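You operate a simulated robot arm through the tools that you are given. There is no shell and no other tool. Be economical: measure what you need, move in short steps, check, and stop when the job is done.

Carry out the task below with a simulated robot arm. There is one attempt and no reset: what you move stays moved.

## Task
Put the tape carton from the top of the steel table on top of the green spool.

The check looks at the end state, three seconds after you hand in, the way a careful person would. Anything else that was tipped, shoved, dropped, spilled or broken makes it a failure.

## Robot
A 7-joint arm with a two-finger parallel gripper, fixed in place. Base frame: the origin is at the foot of the arm, x ahead of it, y to its left, z up; the work surface is at about z = 0. Readings come in m, degrees, newtons and seconds.
With the tool pointing down near the work surface it reaches from about 0.22 to 0.58 m from the base axis. Its first joint turns from -66.0 to 66.0 degrees. Payload 2.5 kg.
Tool frame: the origin (TCP) lies between the finger pads and is the grasp point; the fingertips stand 0.023 m ahead of it; z points along the fingers, y is the line along which they close. The gripper opens to 0.094 m. The fingers are 0.038 m wide and 0.01 m thick; the gripper's body (0.054 by 0.096 m) begins 0.039 m behind the TCP.
Orientation is that of the tool frame in the base frame, as [roll, pitch, yaw] about the fixed x, y, z axes, in that order (R = Rz(yaw) Ry(pitch) Rx(roll)). With the fingers straight down and closing along the base's y, the tool's x points along the base's -x, its y along +y and its z along -z.

## Interface
- The arm moves only by the tool play_rows. Its argument "plan" is a list of rows, each a list of 3 entries, a list of its own where there are three numbers: the turn, a rotation vector about the tool's x, y, z in units of 45 degrees (1.0 is 45 degrees), then the shift along the tool's x, y, z in units of 200 mm (1.0 is 200 mm), then the opening, from 0 (shut) to 1 (fully open). In form: [[[wx, wy, wz], [x, y, z], grip], ...]. A call has 1 to 20 rows; each row is the pose to reach, as a shift and turn from the pose commanded when the call began, along the tool's axes at that moment. A call with a number of a shift or a turn outside -1 to 1 is refused whole. Each row takes 0.2 s and may step no farther than 0.05 m and 8.6 degrees from the row before; otherwise, or with a gripper value out of range, the whole call is refused. A pose out of reach is approached as far as the arm can. The call stops where the force on the tool passes 40 N (or 10 N more than at its start, if that is more) or the arm is blocked; 0.2 s more then pass. Each finger travels about 0.108 m/s and halts on what it meets, pressing with about 36 N; the grip force reading is that of the motor and also rises with nothing between the fingers. The clock runs only during rows and for 0.2 s after the last one: add rows that repeat a pose to give the fingers time. The reply holds the time, the measured pose of the TCP, the force on the tool along the base axes, the opening and the grip force, in the units named above and with some noise, and new pictures: "views" is both (left out), scene, wrist or none.
- Cameras (640 x 400 px; columns grow to the right, rows downward): "scene" is fixed at [0.0936, -0.3972, 0.5382]; the picture's right is [0.97, -0.26, 0.00], its down [-0.16, -0.60, -0.78] and it looks along [0.20, 0.75, -0.63] (base axes); focal length 337 px, centre (320, 200). "wrist" rides on the gripper at [-0.039, 0, -0.044] in the tool frame; the picture's right is [0.00, -1.00, 0.00], its down [0.97, 0.00, -0.24] and it looks along [0.24, 0.00, 0.97] (tool axes); focal length 218 px, centre (320, 200).
- locate(camera, pixels): for up to 12 pixels [column, row] of the newest picture of that camera ("zoom" is the newest enlarged one), the place [x, y, z] in the base frame of the surface seen there, good to about 0.003 m. No time passes.
- close_up(camera, box): a new picture of the part [left, top, right, bottom] of that camera's present view, enlarged. No time passes.
- sign_off(): hands the job in; it is judged then, once.

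Go step by step. Measure first, check grasps and placings, and put right what went wrong. The budget is 60 turns and 150 pictures, counting those below and the enlarged ones. Unless the task says otherwise, let go and move clear before handing in, and close with one line.

The tools are called after "Emit:" by a JSON object that holds its "api" and its "payload". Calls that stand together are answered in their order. play_rows: Moves the arm, as the interface text tells. Its arguments: {"type":"object","properties":{"plan":{"type":"array","items":{"type":"array"}},"views":{"type":"string","enum":["both","scene","wrist","none"]}},"required":["plan"]} The other tools are called the same way: locate (camera, pixels) gives the place of the surface under pixels of a picture; close_up (camera, box) takes an enlarged picture of a part of a camera's view; sign_off () hands the job in.

At the start:

```text
time_s: 0.0
position: [0.3539, 0.1815, 0.2587]
orientation: [180.0, 0.0, -179.9]
wrist_force: [0.7, -0.9, 0.0]
gripper_width: 0.0942
finger_force: 0.0
```

scene: 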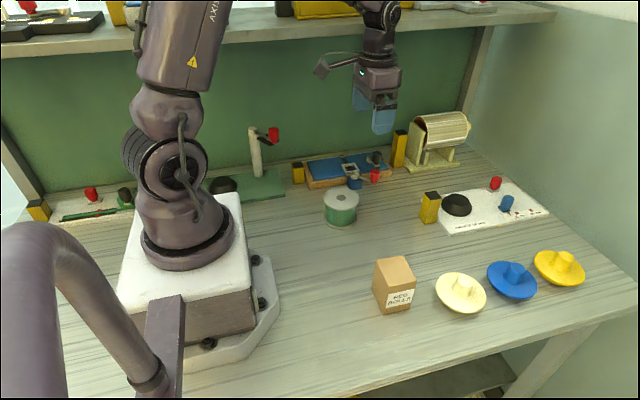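
wrist: 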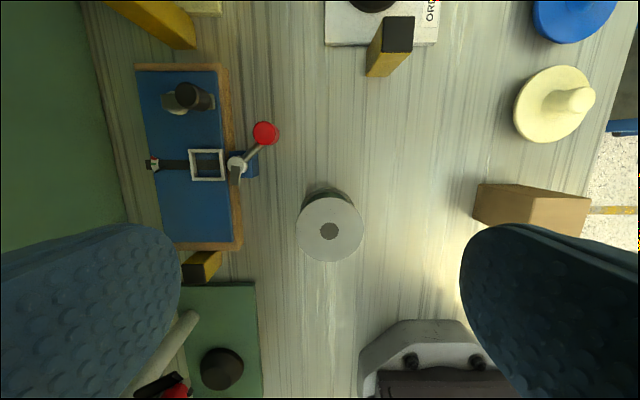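

The scene shows a brown carton near (393,285) and a green spool near (341,207). I'll zoom in on both and measure them.

Emit:
{"api": "close_up", "payload": {"camera": "scene", "box": [300, 170, 460, 330]}}

Emit:
{"api": "locate", "payload": {"camera": "scene", "pixels": [[375, 262], [407, 257], [416, 280], [386, 288], [382, 314], [410, 308], [341, 196], [326, 196], [357, 196], [341, 190], [341, 227], [395, 270]]}}

Emit:
{"api": "locate", "payload": {"camera": "wrist", "pixels": [[300, 230], [360, 230], [330, 202], [330, 258], [315, 230], [480, 190], [588, 200], [478, 215], [580, 235], [585, 205]]}}

```text
2.50 times, centred on (380, 250) of scene
```

zoom: 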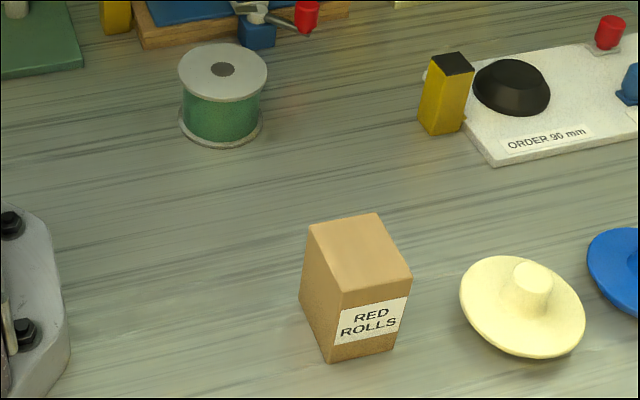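

```text
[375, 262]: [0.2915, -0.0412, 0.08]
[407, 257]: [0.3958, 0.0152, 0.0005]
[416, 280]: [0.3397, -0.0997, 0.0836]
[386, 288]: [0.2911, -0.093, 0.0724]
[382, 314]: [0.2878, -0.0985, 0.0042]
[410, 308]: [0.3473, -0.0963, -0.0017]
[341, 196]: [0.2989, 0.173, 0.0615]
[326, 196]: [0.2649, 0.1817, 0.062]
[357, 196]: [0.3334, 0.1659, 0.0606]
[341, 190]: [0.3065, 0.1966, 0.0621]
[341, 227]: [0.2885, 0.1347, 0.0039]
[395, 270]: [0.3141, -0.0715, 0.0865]
```

```text
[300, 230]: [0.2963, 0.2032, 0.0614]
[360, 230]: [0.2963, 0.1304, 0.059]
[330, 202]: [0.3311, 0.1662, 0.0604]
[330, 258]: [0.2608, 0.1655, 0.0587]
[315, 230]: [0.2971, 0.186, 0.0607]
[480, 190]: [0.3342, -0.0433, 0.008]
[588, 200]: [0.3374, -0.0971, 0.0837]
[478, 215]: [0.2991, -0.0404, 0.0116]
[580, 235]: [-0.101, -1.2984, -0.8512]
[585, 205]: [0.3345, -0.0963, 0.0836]
```

The carton reads about 0.05 m wide and 0.083 m tall, and the spool's top is at z≈0.061. I'll measure the carton's corners in an enlarged view and check that there is no other carton on the shelf.

Emit:
{"api": "close_up", "payload": {"camera": "scene", "box": [0, 0, 640, 200]}}

Emit:
{"api": "close_up", "payload": {"camera": "scene", "box": [353, 245, 433, 325]}}

```text
1.00 times, centred on (320, 100) of scene
```

zoom: 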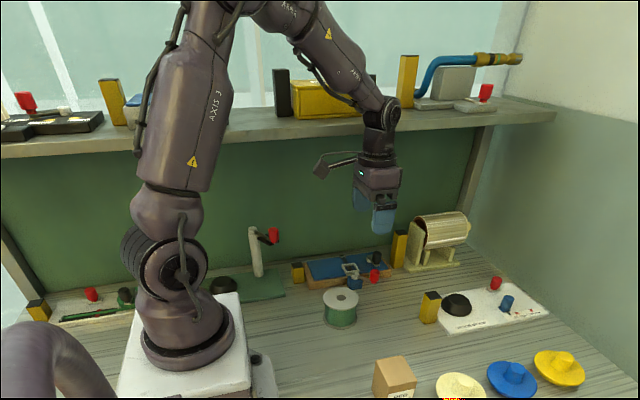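

```text
5.00 times, centred on (393, 285) of scene
```

zoom: 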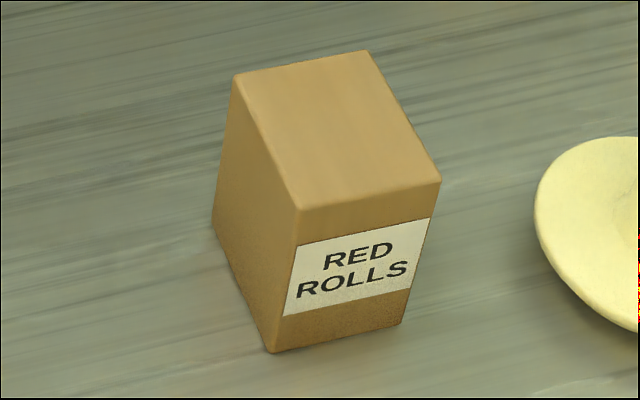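

Emit:
{"api": "locate", "payload": {"camera": "zoom", "pixels": [[242, 84], [364, 58], [434, 180], [302, 203], [335, 130], [275, 340], [395, 318], [225, 230], [240, 150], [285, 240], [305, 230], [425, 205]]}}

```text
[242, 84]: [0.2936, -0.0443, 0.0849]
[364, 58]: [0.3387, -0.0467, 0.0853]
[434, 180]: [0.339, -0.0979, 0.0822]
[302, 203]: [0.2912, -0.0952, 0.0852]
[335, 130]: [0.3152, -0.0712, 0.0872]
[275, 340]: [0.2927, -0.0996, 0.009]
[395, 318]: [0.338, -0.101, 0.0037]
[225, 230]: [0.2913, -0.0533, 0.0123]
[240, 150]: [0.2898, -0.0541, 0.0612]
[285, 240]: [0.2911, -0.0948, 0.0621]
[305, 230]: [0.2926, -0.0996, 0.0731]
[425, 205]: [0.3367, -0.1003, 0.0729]
```

The carton is square to the axes, centred near (0.3155, -0.071), with its top at 0.085. The spool's centre is near (0.297, 0.167). I'll move over the carton at the current height.

Emit:
{"api": "play_rows", "payload": {"plan": [[[0, 0, 0], [0.03, -0.17, 0], 1], [[0, 0, 0], [0.06, -0.34, 0], 1], [[0, 0, 0], [0.1, -0.5, 0], 1], [[0, 0, 0], [0.13, -0.67, 0], 1], [[0, 0, 0], [0.16, -0.84, 0], 1], [[0, 0, 0], [0.192, -1, 0], 1], [[0, 0, 0], [0.192, -1, 0], 1]], "views": "none"}}

Emit:
{"api": "play_rows", "payload": {"plan": [[[0, 0, 0], [0, -0.13, 0], 1], [[0, 0, 0], [0, -0.262, 0.05], 1], [[0, 0, 0], [0, -0.262, 0.2], 1], [[0, 0, 0], [0, -0.262, 0.35], 1], [[0, 0, 0], [0, -0.262, 0.35], 1]]}}

```text
time_s: 1.6
position: [0.3146, -0.0207, 0.2592]
orientation: [-180.0, 0.0, 180.0]
wrist_force: [-0.2, -0.9, -0.1]
gripper_width: 0.0938
finger_force: 0.1
```

```text
time_s: 2.8
position: [0.3149, -0.0683, 0.1884]
orientation: [180.0, 0.0, -179.9]
wrist_force: [0.2, 0.0, 0.3]
gripper_width: 0.0939
finger_force: 0.0
```

scene: 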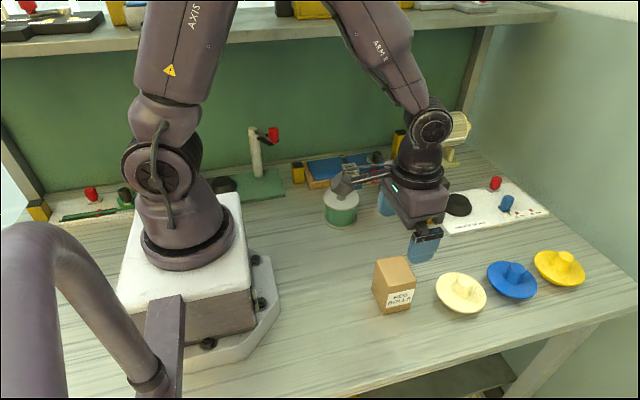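
wrist: 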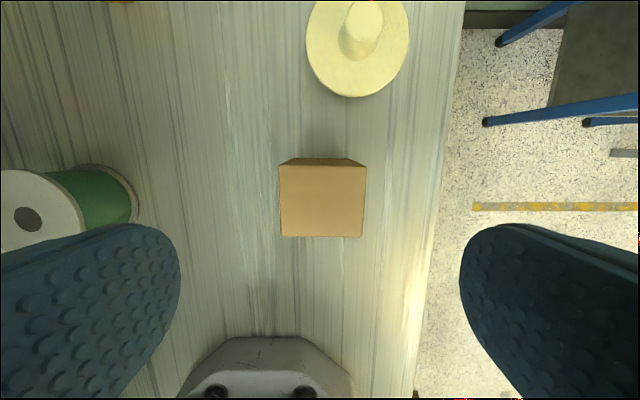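

The carton spans columns 279–365, about centred between the fingers. I'll check its top edges from this view.

Emit:
{"api": "locate", "payload": {"camera": "wrist", "pixels": [[283, 169], [363, 170], [284, 233], [359, 235], [322, 200], [20, 215], [28, 172], [80, 215]]}}

```text
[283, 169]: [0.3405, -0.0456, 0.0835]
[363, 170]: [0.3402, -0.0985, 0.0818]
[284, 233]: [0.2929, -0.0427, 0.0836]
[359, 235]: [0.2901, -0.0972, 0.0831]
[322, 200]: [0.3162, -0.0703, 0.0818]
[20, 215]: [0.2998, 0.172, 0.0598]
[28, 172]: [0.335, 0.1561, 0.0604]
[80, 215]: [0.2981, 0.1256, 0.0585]
```

The centre is confirmed at about (0.316, -0.071). I'll descend to z≈0.058 with the fingers open.

Emit:
{"api": "play_rows", "payload": {"plan": [[[0, 0, 0], [0, 0, 0.15], 1], [[0, 0, 0], [0, 0, 0.3], 1], [[0, 0, 0], [0, 0, 0.45], 1], [[0, 0, 0], [0, 0, 0.57], 1], [[0, 0, 0], [0, 0, 0.65], 1], [[0, 0, 0], [0, 0, 0.65], 1]]}}

```text
time_s: 4.2
position: [0.3155, -0.0702, 0.0587]
orientation: [-180.0, 0.0, 180.0]
wrist_force: [-0.3, 0.4, -0.4]
gripper_width: 0.0939
finger_force: 0.0
```

scene: 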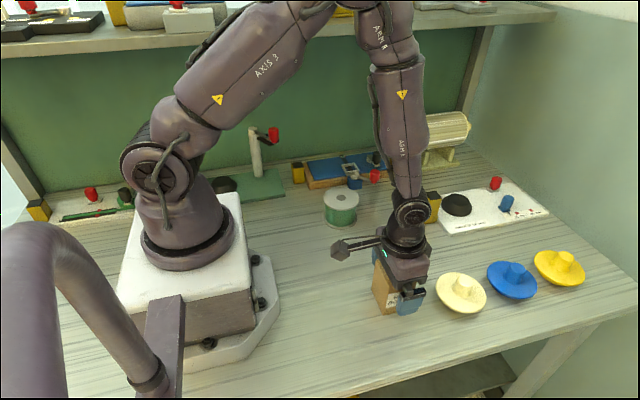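
wrist: 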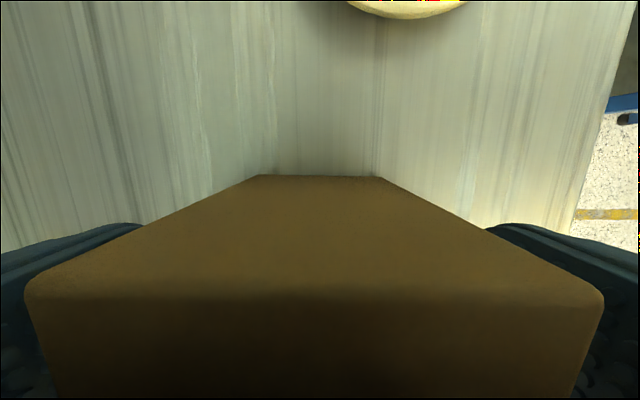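

The fingers straddle the carton in the wrist view with no contact force. I'll close them, wait, then lift a little.

Emit:
{"api": "play_rows", "payload": {"plan": [[[0, 0, 0], [0, 0, 0], 0.7], [[0, 0, 0], [0, 0, 0], 0.5], [[0, 0, 0], [0, 0, 0], 0.3], [[0, 0, 0], [0, 0, 0], 0.3], [[0, 0, 0], [0, 0, 0], 0.3]], "views": "none"}}

Emit:
{"api": "play_rows", "payload": {"plan": [[[0, 0, 0], [0, 0, -0.05], 0.3], [[0, 0, 0], [0, 0, -0.15], 0.3], [[0, 0, 0], [0, 0, -0.15], 0.3]]}}

```text
time_s: 5.4
position: [0.3153, -0.0709, 0.0599]
orientation: [179.9, 0.0, 180.0]
wrist_force: [0.1, 0.6, 0.6]
gripper_width: 0.0597
finger_force: 35.9
```

```text
time_s: 6.2
position: [0.3166, -0.0719, 0.0889]
orientation: [-180.0, 0.0, 179.9]
wrist_force: [0.4, 1.1, -1.5]
gripper_width: 0.0596
finger_force: 36.1
```

scene: 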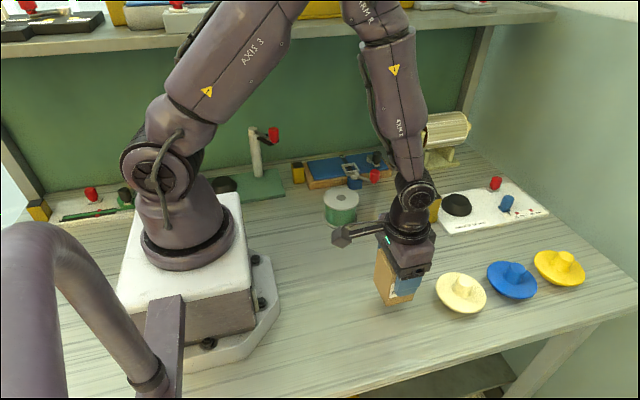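
wrist: 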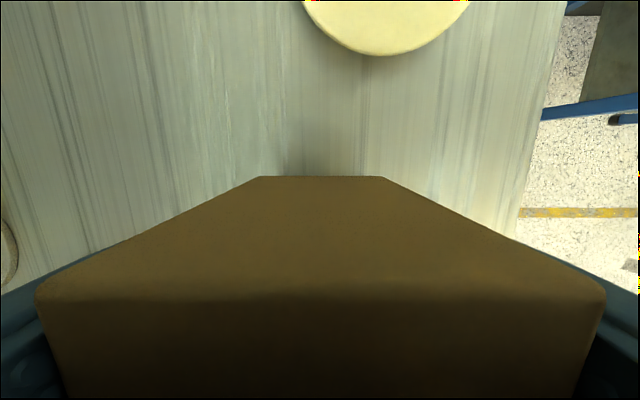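

The grip is firm (0.0596 m, 36 N) and the carton has lifted clear. I'll raise it to z≈0.19 and carry it toward the spool.

Emit:
{"api": "play_rows", "payload": {"plan": [[[0, 0, 0], [0, 0, -0.15], 0.3], [[0, 0, 0], [0, 0, -0.3], 0.3], [[0, 0, 0], [0, 0, -0.42], 0.3], [[0, 0, 0], [0, 0, -0.5], 0.3], [[0, 0, 0], [0.01, 0.12, -0.5], 0.3], [[0, 0, 0], [0.03, 0.25, -0.5], 0.3], [[0, 0, 0], [0.05, 0.4, -0.5], 0.3], [[0, 0, 0], [0.07, 0.55, -0.5], 0.3], [[0, 0, 0], [0.09, 0.7, -0.5], 0.3], [[0, 0, 0], [0.09, 0.85, -0.5], 0.3], [[0, 0, 0], [0.09, 0.95, -0.5], 0.3], [[0, 0, 0], [0.09, 1, -0.5], 0.3], [[0, 0, 0], [0.09, 1, -0.5], 0.3]], "views": "none"}}

Emit:
{"api": "play_rows", "payload": {"plan": [[[0, 0, 0], [0, 0.1, 0], 0.3], [[0, 0, 0], [0, 0.19, 0], 0.3], [[0, 0, 0], [0, 0.19, 0], 0.3], [[0, 0, 0], [0, 0.19, 0], 0.3]]}}

```text
time_s: 9.0
position: [0.2969, 0.1271, 0.1893]
orientation: [-179.9, 0.0, -180.0]
wrist_force: [-1.1, -0.7, -1.7]
gripper_width: 0.0597
finger_force: 35.8
```

```text
time_s: 10.0
position: [0.2985, 0.1653, 0.189]
orientation: [-180.0, -0.1, 180.0]
wrist_force: [0.1, -0.7, -1.6]
gripper_width: 0.0595
finger_force: 35.9
```

scene: 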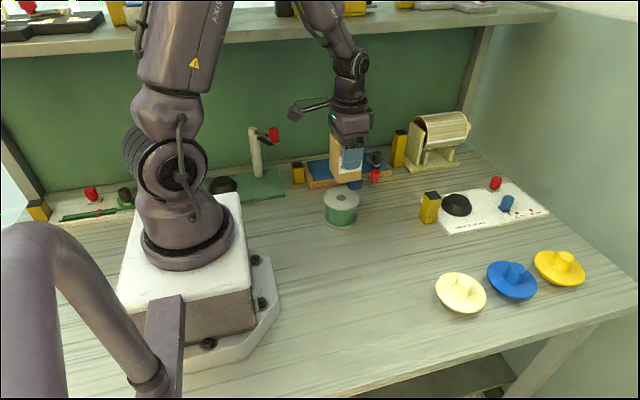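
wrist: 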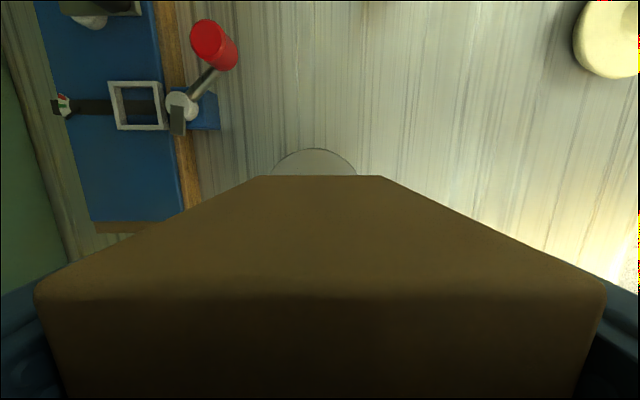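

The carton is held over the spool; the rim arc (270–357, 150–175) is centred under the carton. I'll lower it to just above contact and look.

Emit:
{"api": "play_rows", "payload": {"plan": [[[0, 0, 0], [0, 0, 0.1], 0.3], [[0, 0, 0], [0, 0, 0.2], 0.3], [[0, 0, 0], [0, 0, 0.27], 0.3], [[0, 0, 0], [0, 0, 0.31], 0.3], [[0, 0, 0], [0, 0, 0.31], 0.3]]}}

Emit:
{"api": "close_up", "payload": {"camera": "scene", "box": [290, 130, 390, 230]}}

```text
time_s: 11.2
position: [0.2984, 0.1641, 0.1258]
orientation: [180.0, 0.0, -180.0]
wrist_force: [0.8, 0.8, -0.9]
gripper_width: 0.0596
finger_force: 36.1
```

scene: 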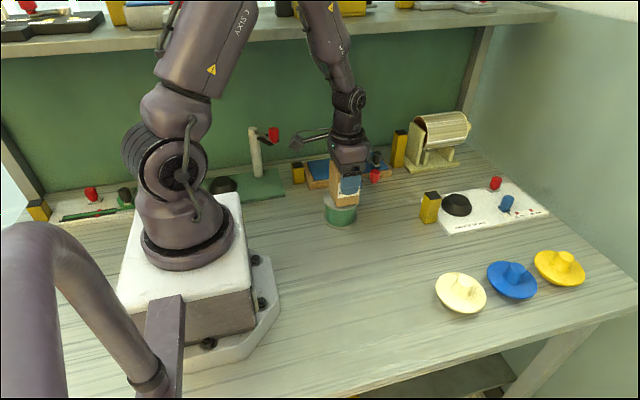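
wrist: 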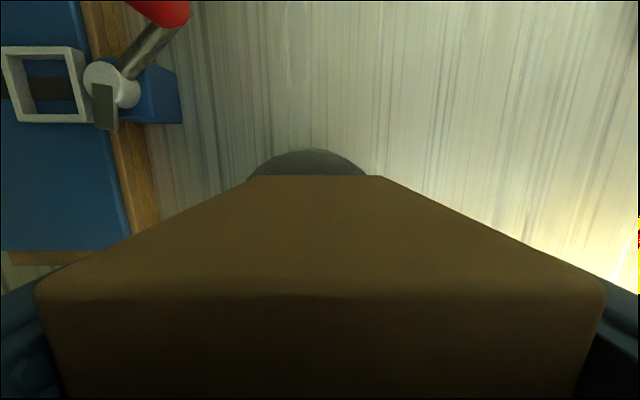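

```text
4.00 times, centred on (340, 180) of scene
```

zoom: 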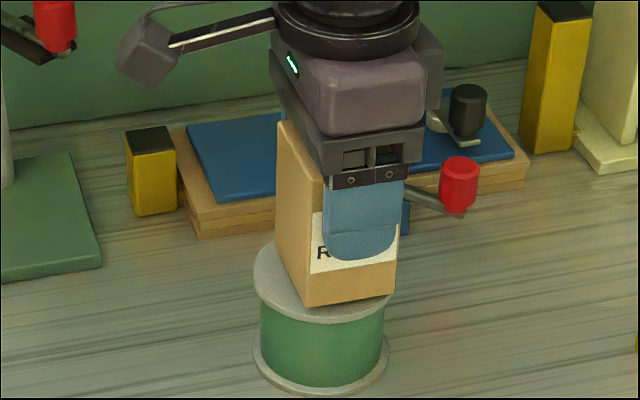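

In the wrist view the spool's arc (247–365, middle 306) sits a bit left of the carton's far edge (260–380, middle 320). That means the carton is a few mm too far toward -y, so I'll measure it.

Emit:
{"api": "locate", "payload": {"camera": "zoom", "pixels": [[258, 270], [256, 282], [262, 298], [280, 312], [300, 316], [330, 318], [360, 314], [382, 302], [305, 300], [394, 288], [270, 250], [280, 200]]}}

Emit:
{"api": "locate", "payload": {"camera": "wrist", "pixels": [[253, 172], [270, 160], [288, 153], [308, 151], [330, 153], [350, 163], [360, 171], [262, 180], [378, 180]]}}

```text
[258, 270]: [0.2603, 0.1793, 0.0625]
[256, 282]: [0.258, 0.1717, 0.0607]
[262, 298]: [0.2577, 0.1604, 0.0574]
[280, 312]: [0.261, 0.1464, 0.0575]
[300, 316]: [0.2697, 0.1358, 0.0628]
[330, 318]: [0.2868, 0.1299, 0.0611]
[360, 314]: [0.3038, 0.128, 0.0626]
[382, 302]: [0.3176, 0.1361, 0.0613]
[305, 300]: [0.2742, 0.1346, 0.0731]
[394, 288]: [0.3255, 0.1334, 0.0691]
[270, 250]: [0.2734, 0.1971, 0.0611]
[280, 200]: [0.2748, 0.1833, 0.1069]
```

```text
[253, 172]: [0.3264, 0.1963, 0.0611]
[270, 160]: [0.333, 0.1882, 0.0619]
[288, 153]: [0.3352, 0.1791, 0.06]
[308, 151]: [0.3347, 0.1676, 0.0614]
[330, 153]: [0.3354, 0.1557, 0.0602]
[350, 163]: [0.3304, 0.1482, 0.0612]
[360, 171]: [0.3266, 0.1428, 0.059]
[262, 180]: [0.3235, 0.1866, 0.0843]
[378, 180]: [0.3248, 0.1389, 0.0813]
```

The spool's rim centre is about (0.297, 0.168) and the carton's about (0.2995, 0.164). I'll shift by (-2, +4) mm, then lower until it touches.

Emit:
{"api": "play_rows", "payload": {"plan": [[[0, 0, 0], [0.01, 0.022, 0], 0.3], [[0, 0, 0], [0.01, 0.022, 0], 0.3], [[0, 0, 0], [0.01, 0.022, 0.01], 0.3], [[0, 0, 0], [0.01, 0.022, 0.02], 0.3], [[0, 0, 0], [0.01, 0.022, 0.025], 0.3], [[0, 0, 0], [0.01, 0.022, 0.025], 0.3]]}}

Emit:
{"api": "close_up", "payload": {"camera": "scene", "box": [290, 130, 390, 230]}}

```text
time_s: 12.6
position: [0.2951, 0.169, 0.1216]
orientation: [-179.9, -0.1, -180.0]
wrist_force: [-0.2, -0.5, -1.6]
gripper_width: 0.0598
finger_force: 35.8
```

scene: 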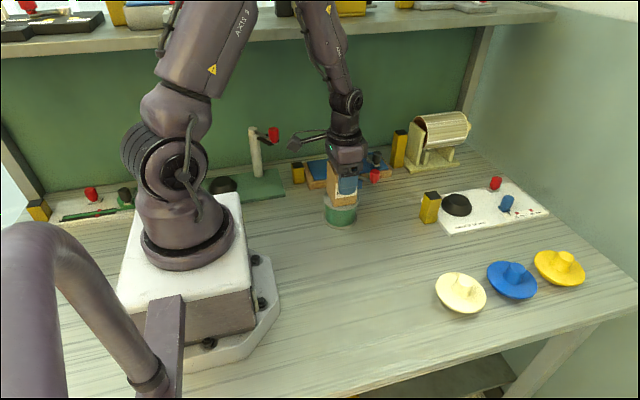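
wrist: 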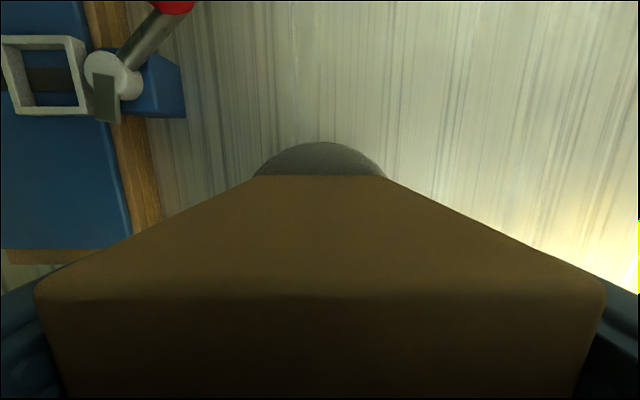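

```text
4.00 times, centred on (340, 180) of scene
```

zoom: 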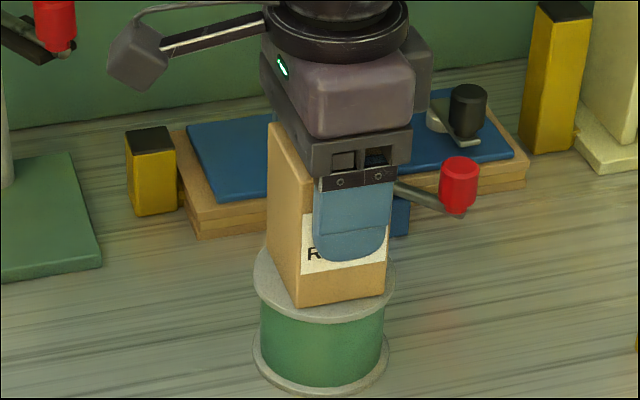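

It is now centred (arc 253–387, middle 320). I'll lower in fine steps and watch the vertical force for contact.

Emit:
{"api": "play_rows", "payload": {"plan": [[[0, 0, 0], [0, 0, 0.004], 0.3], [[0, 0, 0], [0, 0, 0.008], 0.3], [[0, 0, 0], [0, 0, 0.008], 0.3]], "views": "none"}}

```text
time_s: 13.4
position: [0.2962, 0.171, 0.1211]
orientation: [180.0, 0.0, 179.9]
wrist_force: [-5.6, -9.8, 30.6]
gripper_width: 0.0598
finger_force: 35.9
```

Contact is made, with 30 N upward. I'll back off about 0.8 mm to relieve it.

Emit:
{"api": "play_rows", "payload": {"plan": [[[0, 0, 0], [0, 0, -0.004], 0.3], [[0, 0, 0], [0, 0, -0.004], 0.3]], "views": "none"}}

```text
time_s: 14.0
position: [0.2942, 0.1721, 0.1203]
orientation: [-180.0, 0.0, -179.9]
wrist_force: [0.9, -0.4, 0.2]
gripper_width: 0.0596
finger_force: 36.2
```

The force is about zero, so the carton is resting on the spool. I'll open slowly and hold the pose.

Emit:
{"api": "play_rows", "payload": {"plan": [[[0, 0, 0], [0, 0, 0], 0.64], [[0, 0, 0], [0, 0, 0], 0.68], [[0, 0, 0], [0, 0, 0], 0.75], [[0, 0, 0], [0, 0, 0], 0.85], [[0, 0, 0], [0, 0, 0], 0.95], [[0, 0, 0], [0, 0, 0], 1], [[0, 0, 0], [0, 0, 0], 1]]}}

Emit:
{"api": "close_up", "payload": {"camera": "scene", "box": [290, 130, 390, 230]}}

```text
time_s: 15.6
position: [0.2954, 0.1705, 0.1211]
orientation: [-180.0, 0.0, -179.9]
wrist_force: [-0.3, -0.1, -0.6]
gripper_width: 0.0937
finger_force: 0.2
```

scene: 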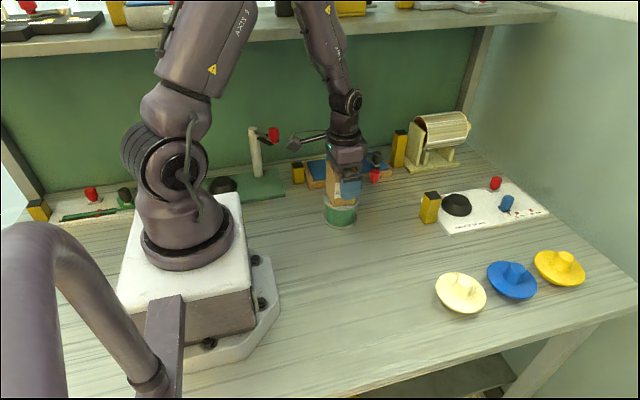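
wrist: 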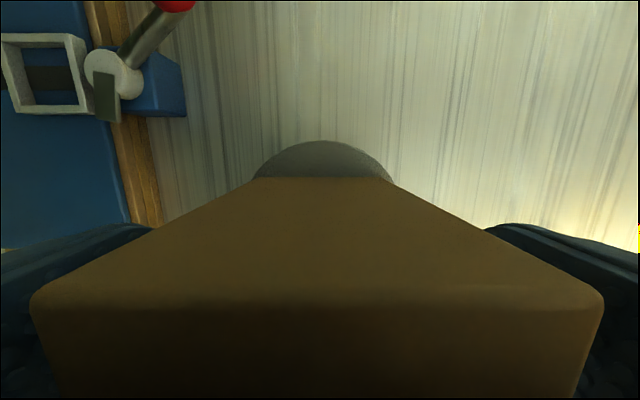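

```text
4.00 times, centred on (340, 180) of scene
```

zoom: 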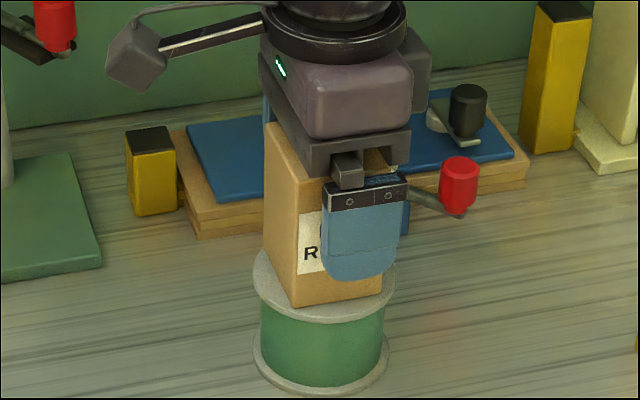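

The carton is standing free between the open fingers on the spool. I'll raise the gripper straight up and clear.

Emit:
{"api": "play_rows", "payload": {"plan": [[[0, 0, 0], [0, 0, -0.08], 1], [[0, 0, 0], [0, 0, -0.2], 1], [[0, 0, 0], [0, 0, -0.35], 1], [[0, 0, 0], [0, 0, -0.5], 1], [[0, 0, 0], [0, 0, -0.65], 1], [[0, 0, 0], [0, 0, -0.65], 1]]}}

Emit:
{"api": "close_up", "payload": {"camera": "scene", "box": [290, 130, 390, 230]}}

```text
time_s: 17.0
position: [0.2947, 0.1717, 0.2521]
orientation: [-179.9, 0.0, -180.0]
wrist_force: [0.3, -0.2, 0.5]
gripper_width: 0.094
finger_force: 0.0
```

scene: 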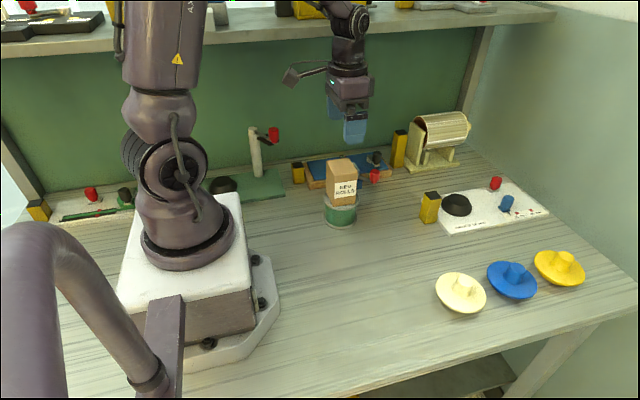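
wrist: 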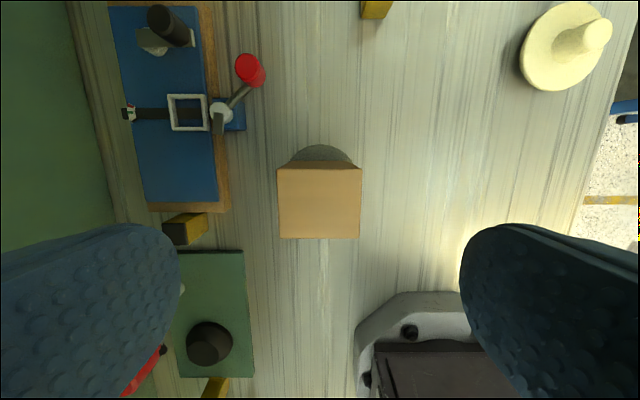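

```text
4.00 times, centred on (340, 180) of scene
```

zoom: 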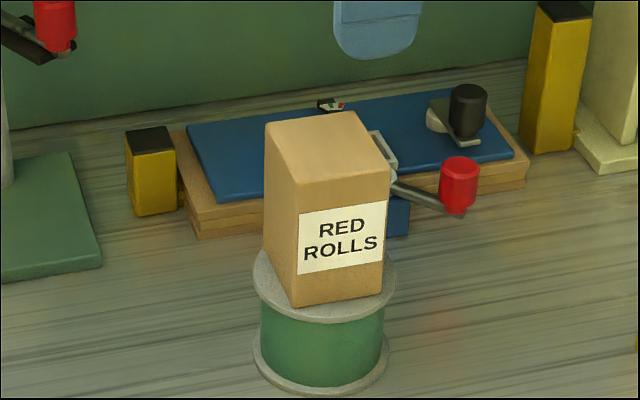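

The carton stands upright and centred on the spool, and everything else is undisturbed. I'm handing in.

Emit:
{"api": "sign_off", "payload": {}}

```text
The job is handed in.
```

The tape carton (labelled "RED ROLLS") is standing upright and centred on the green spool; the gripper has let go and moved clear, and the last pictures show nothing else moved.
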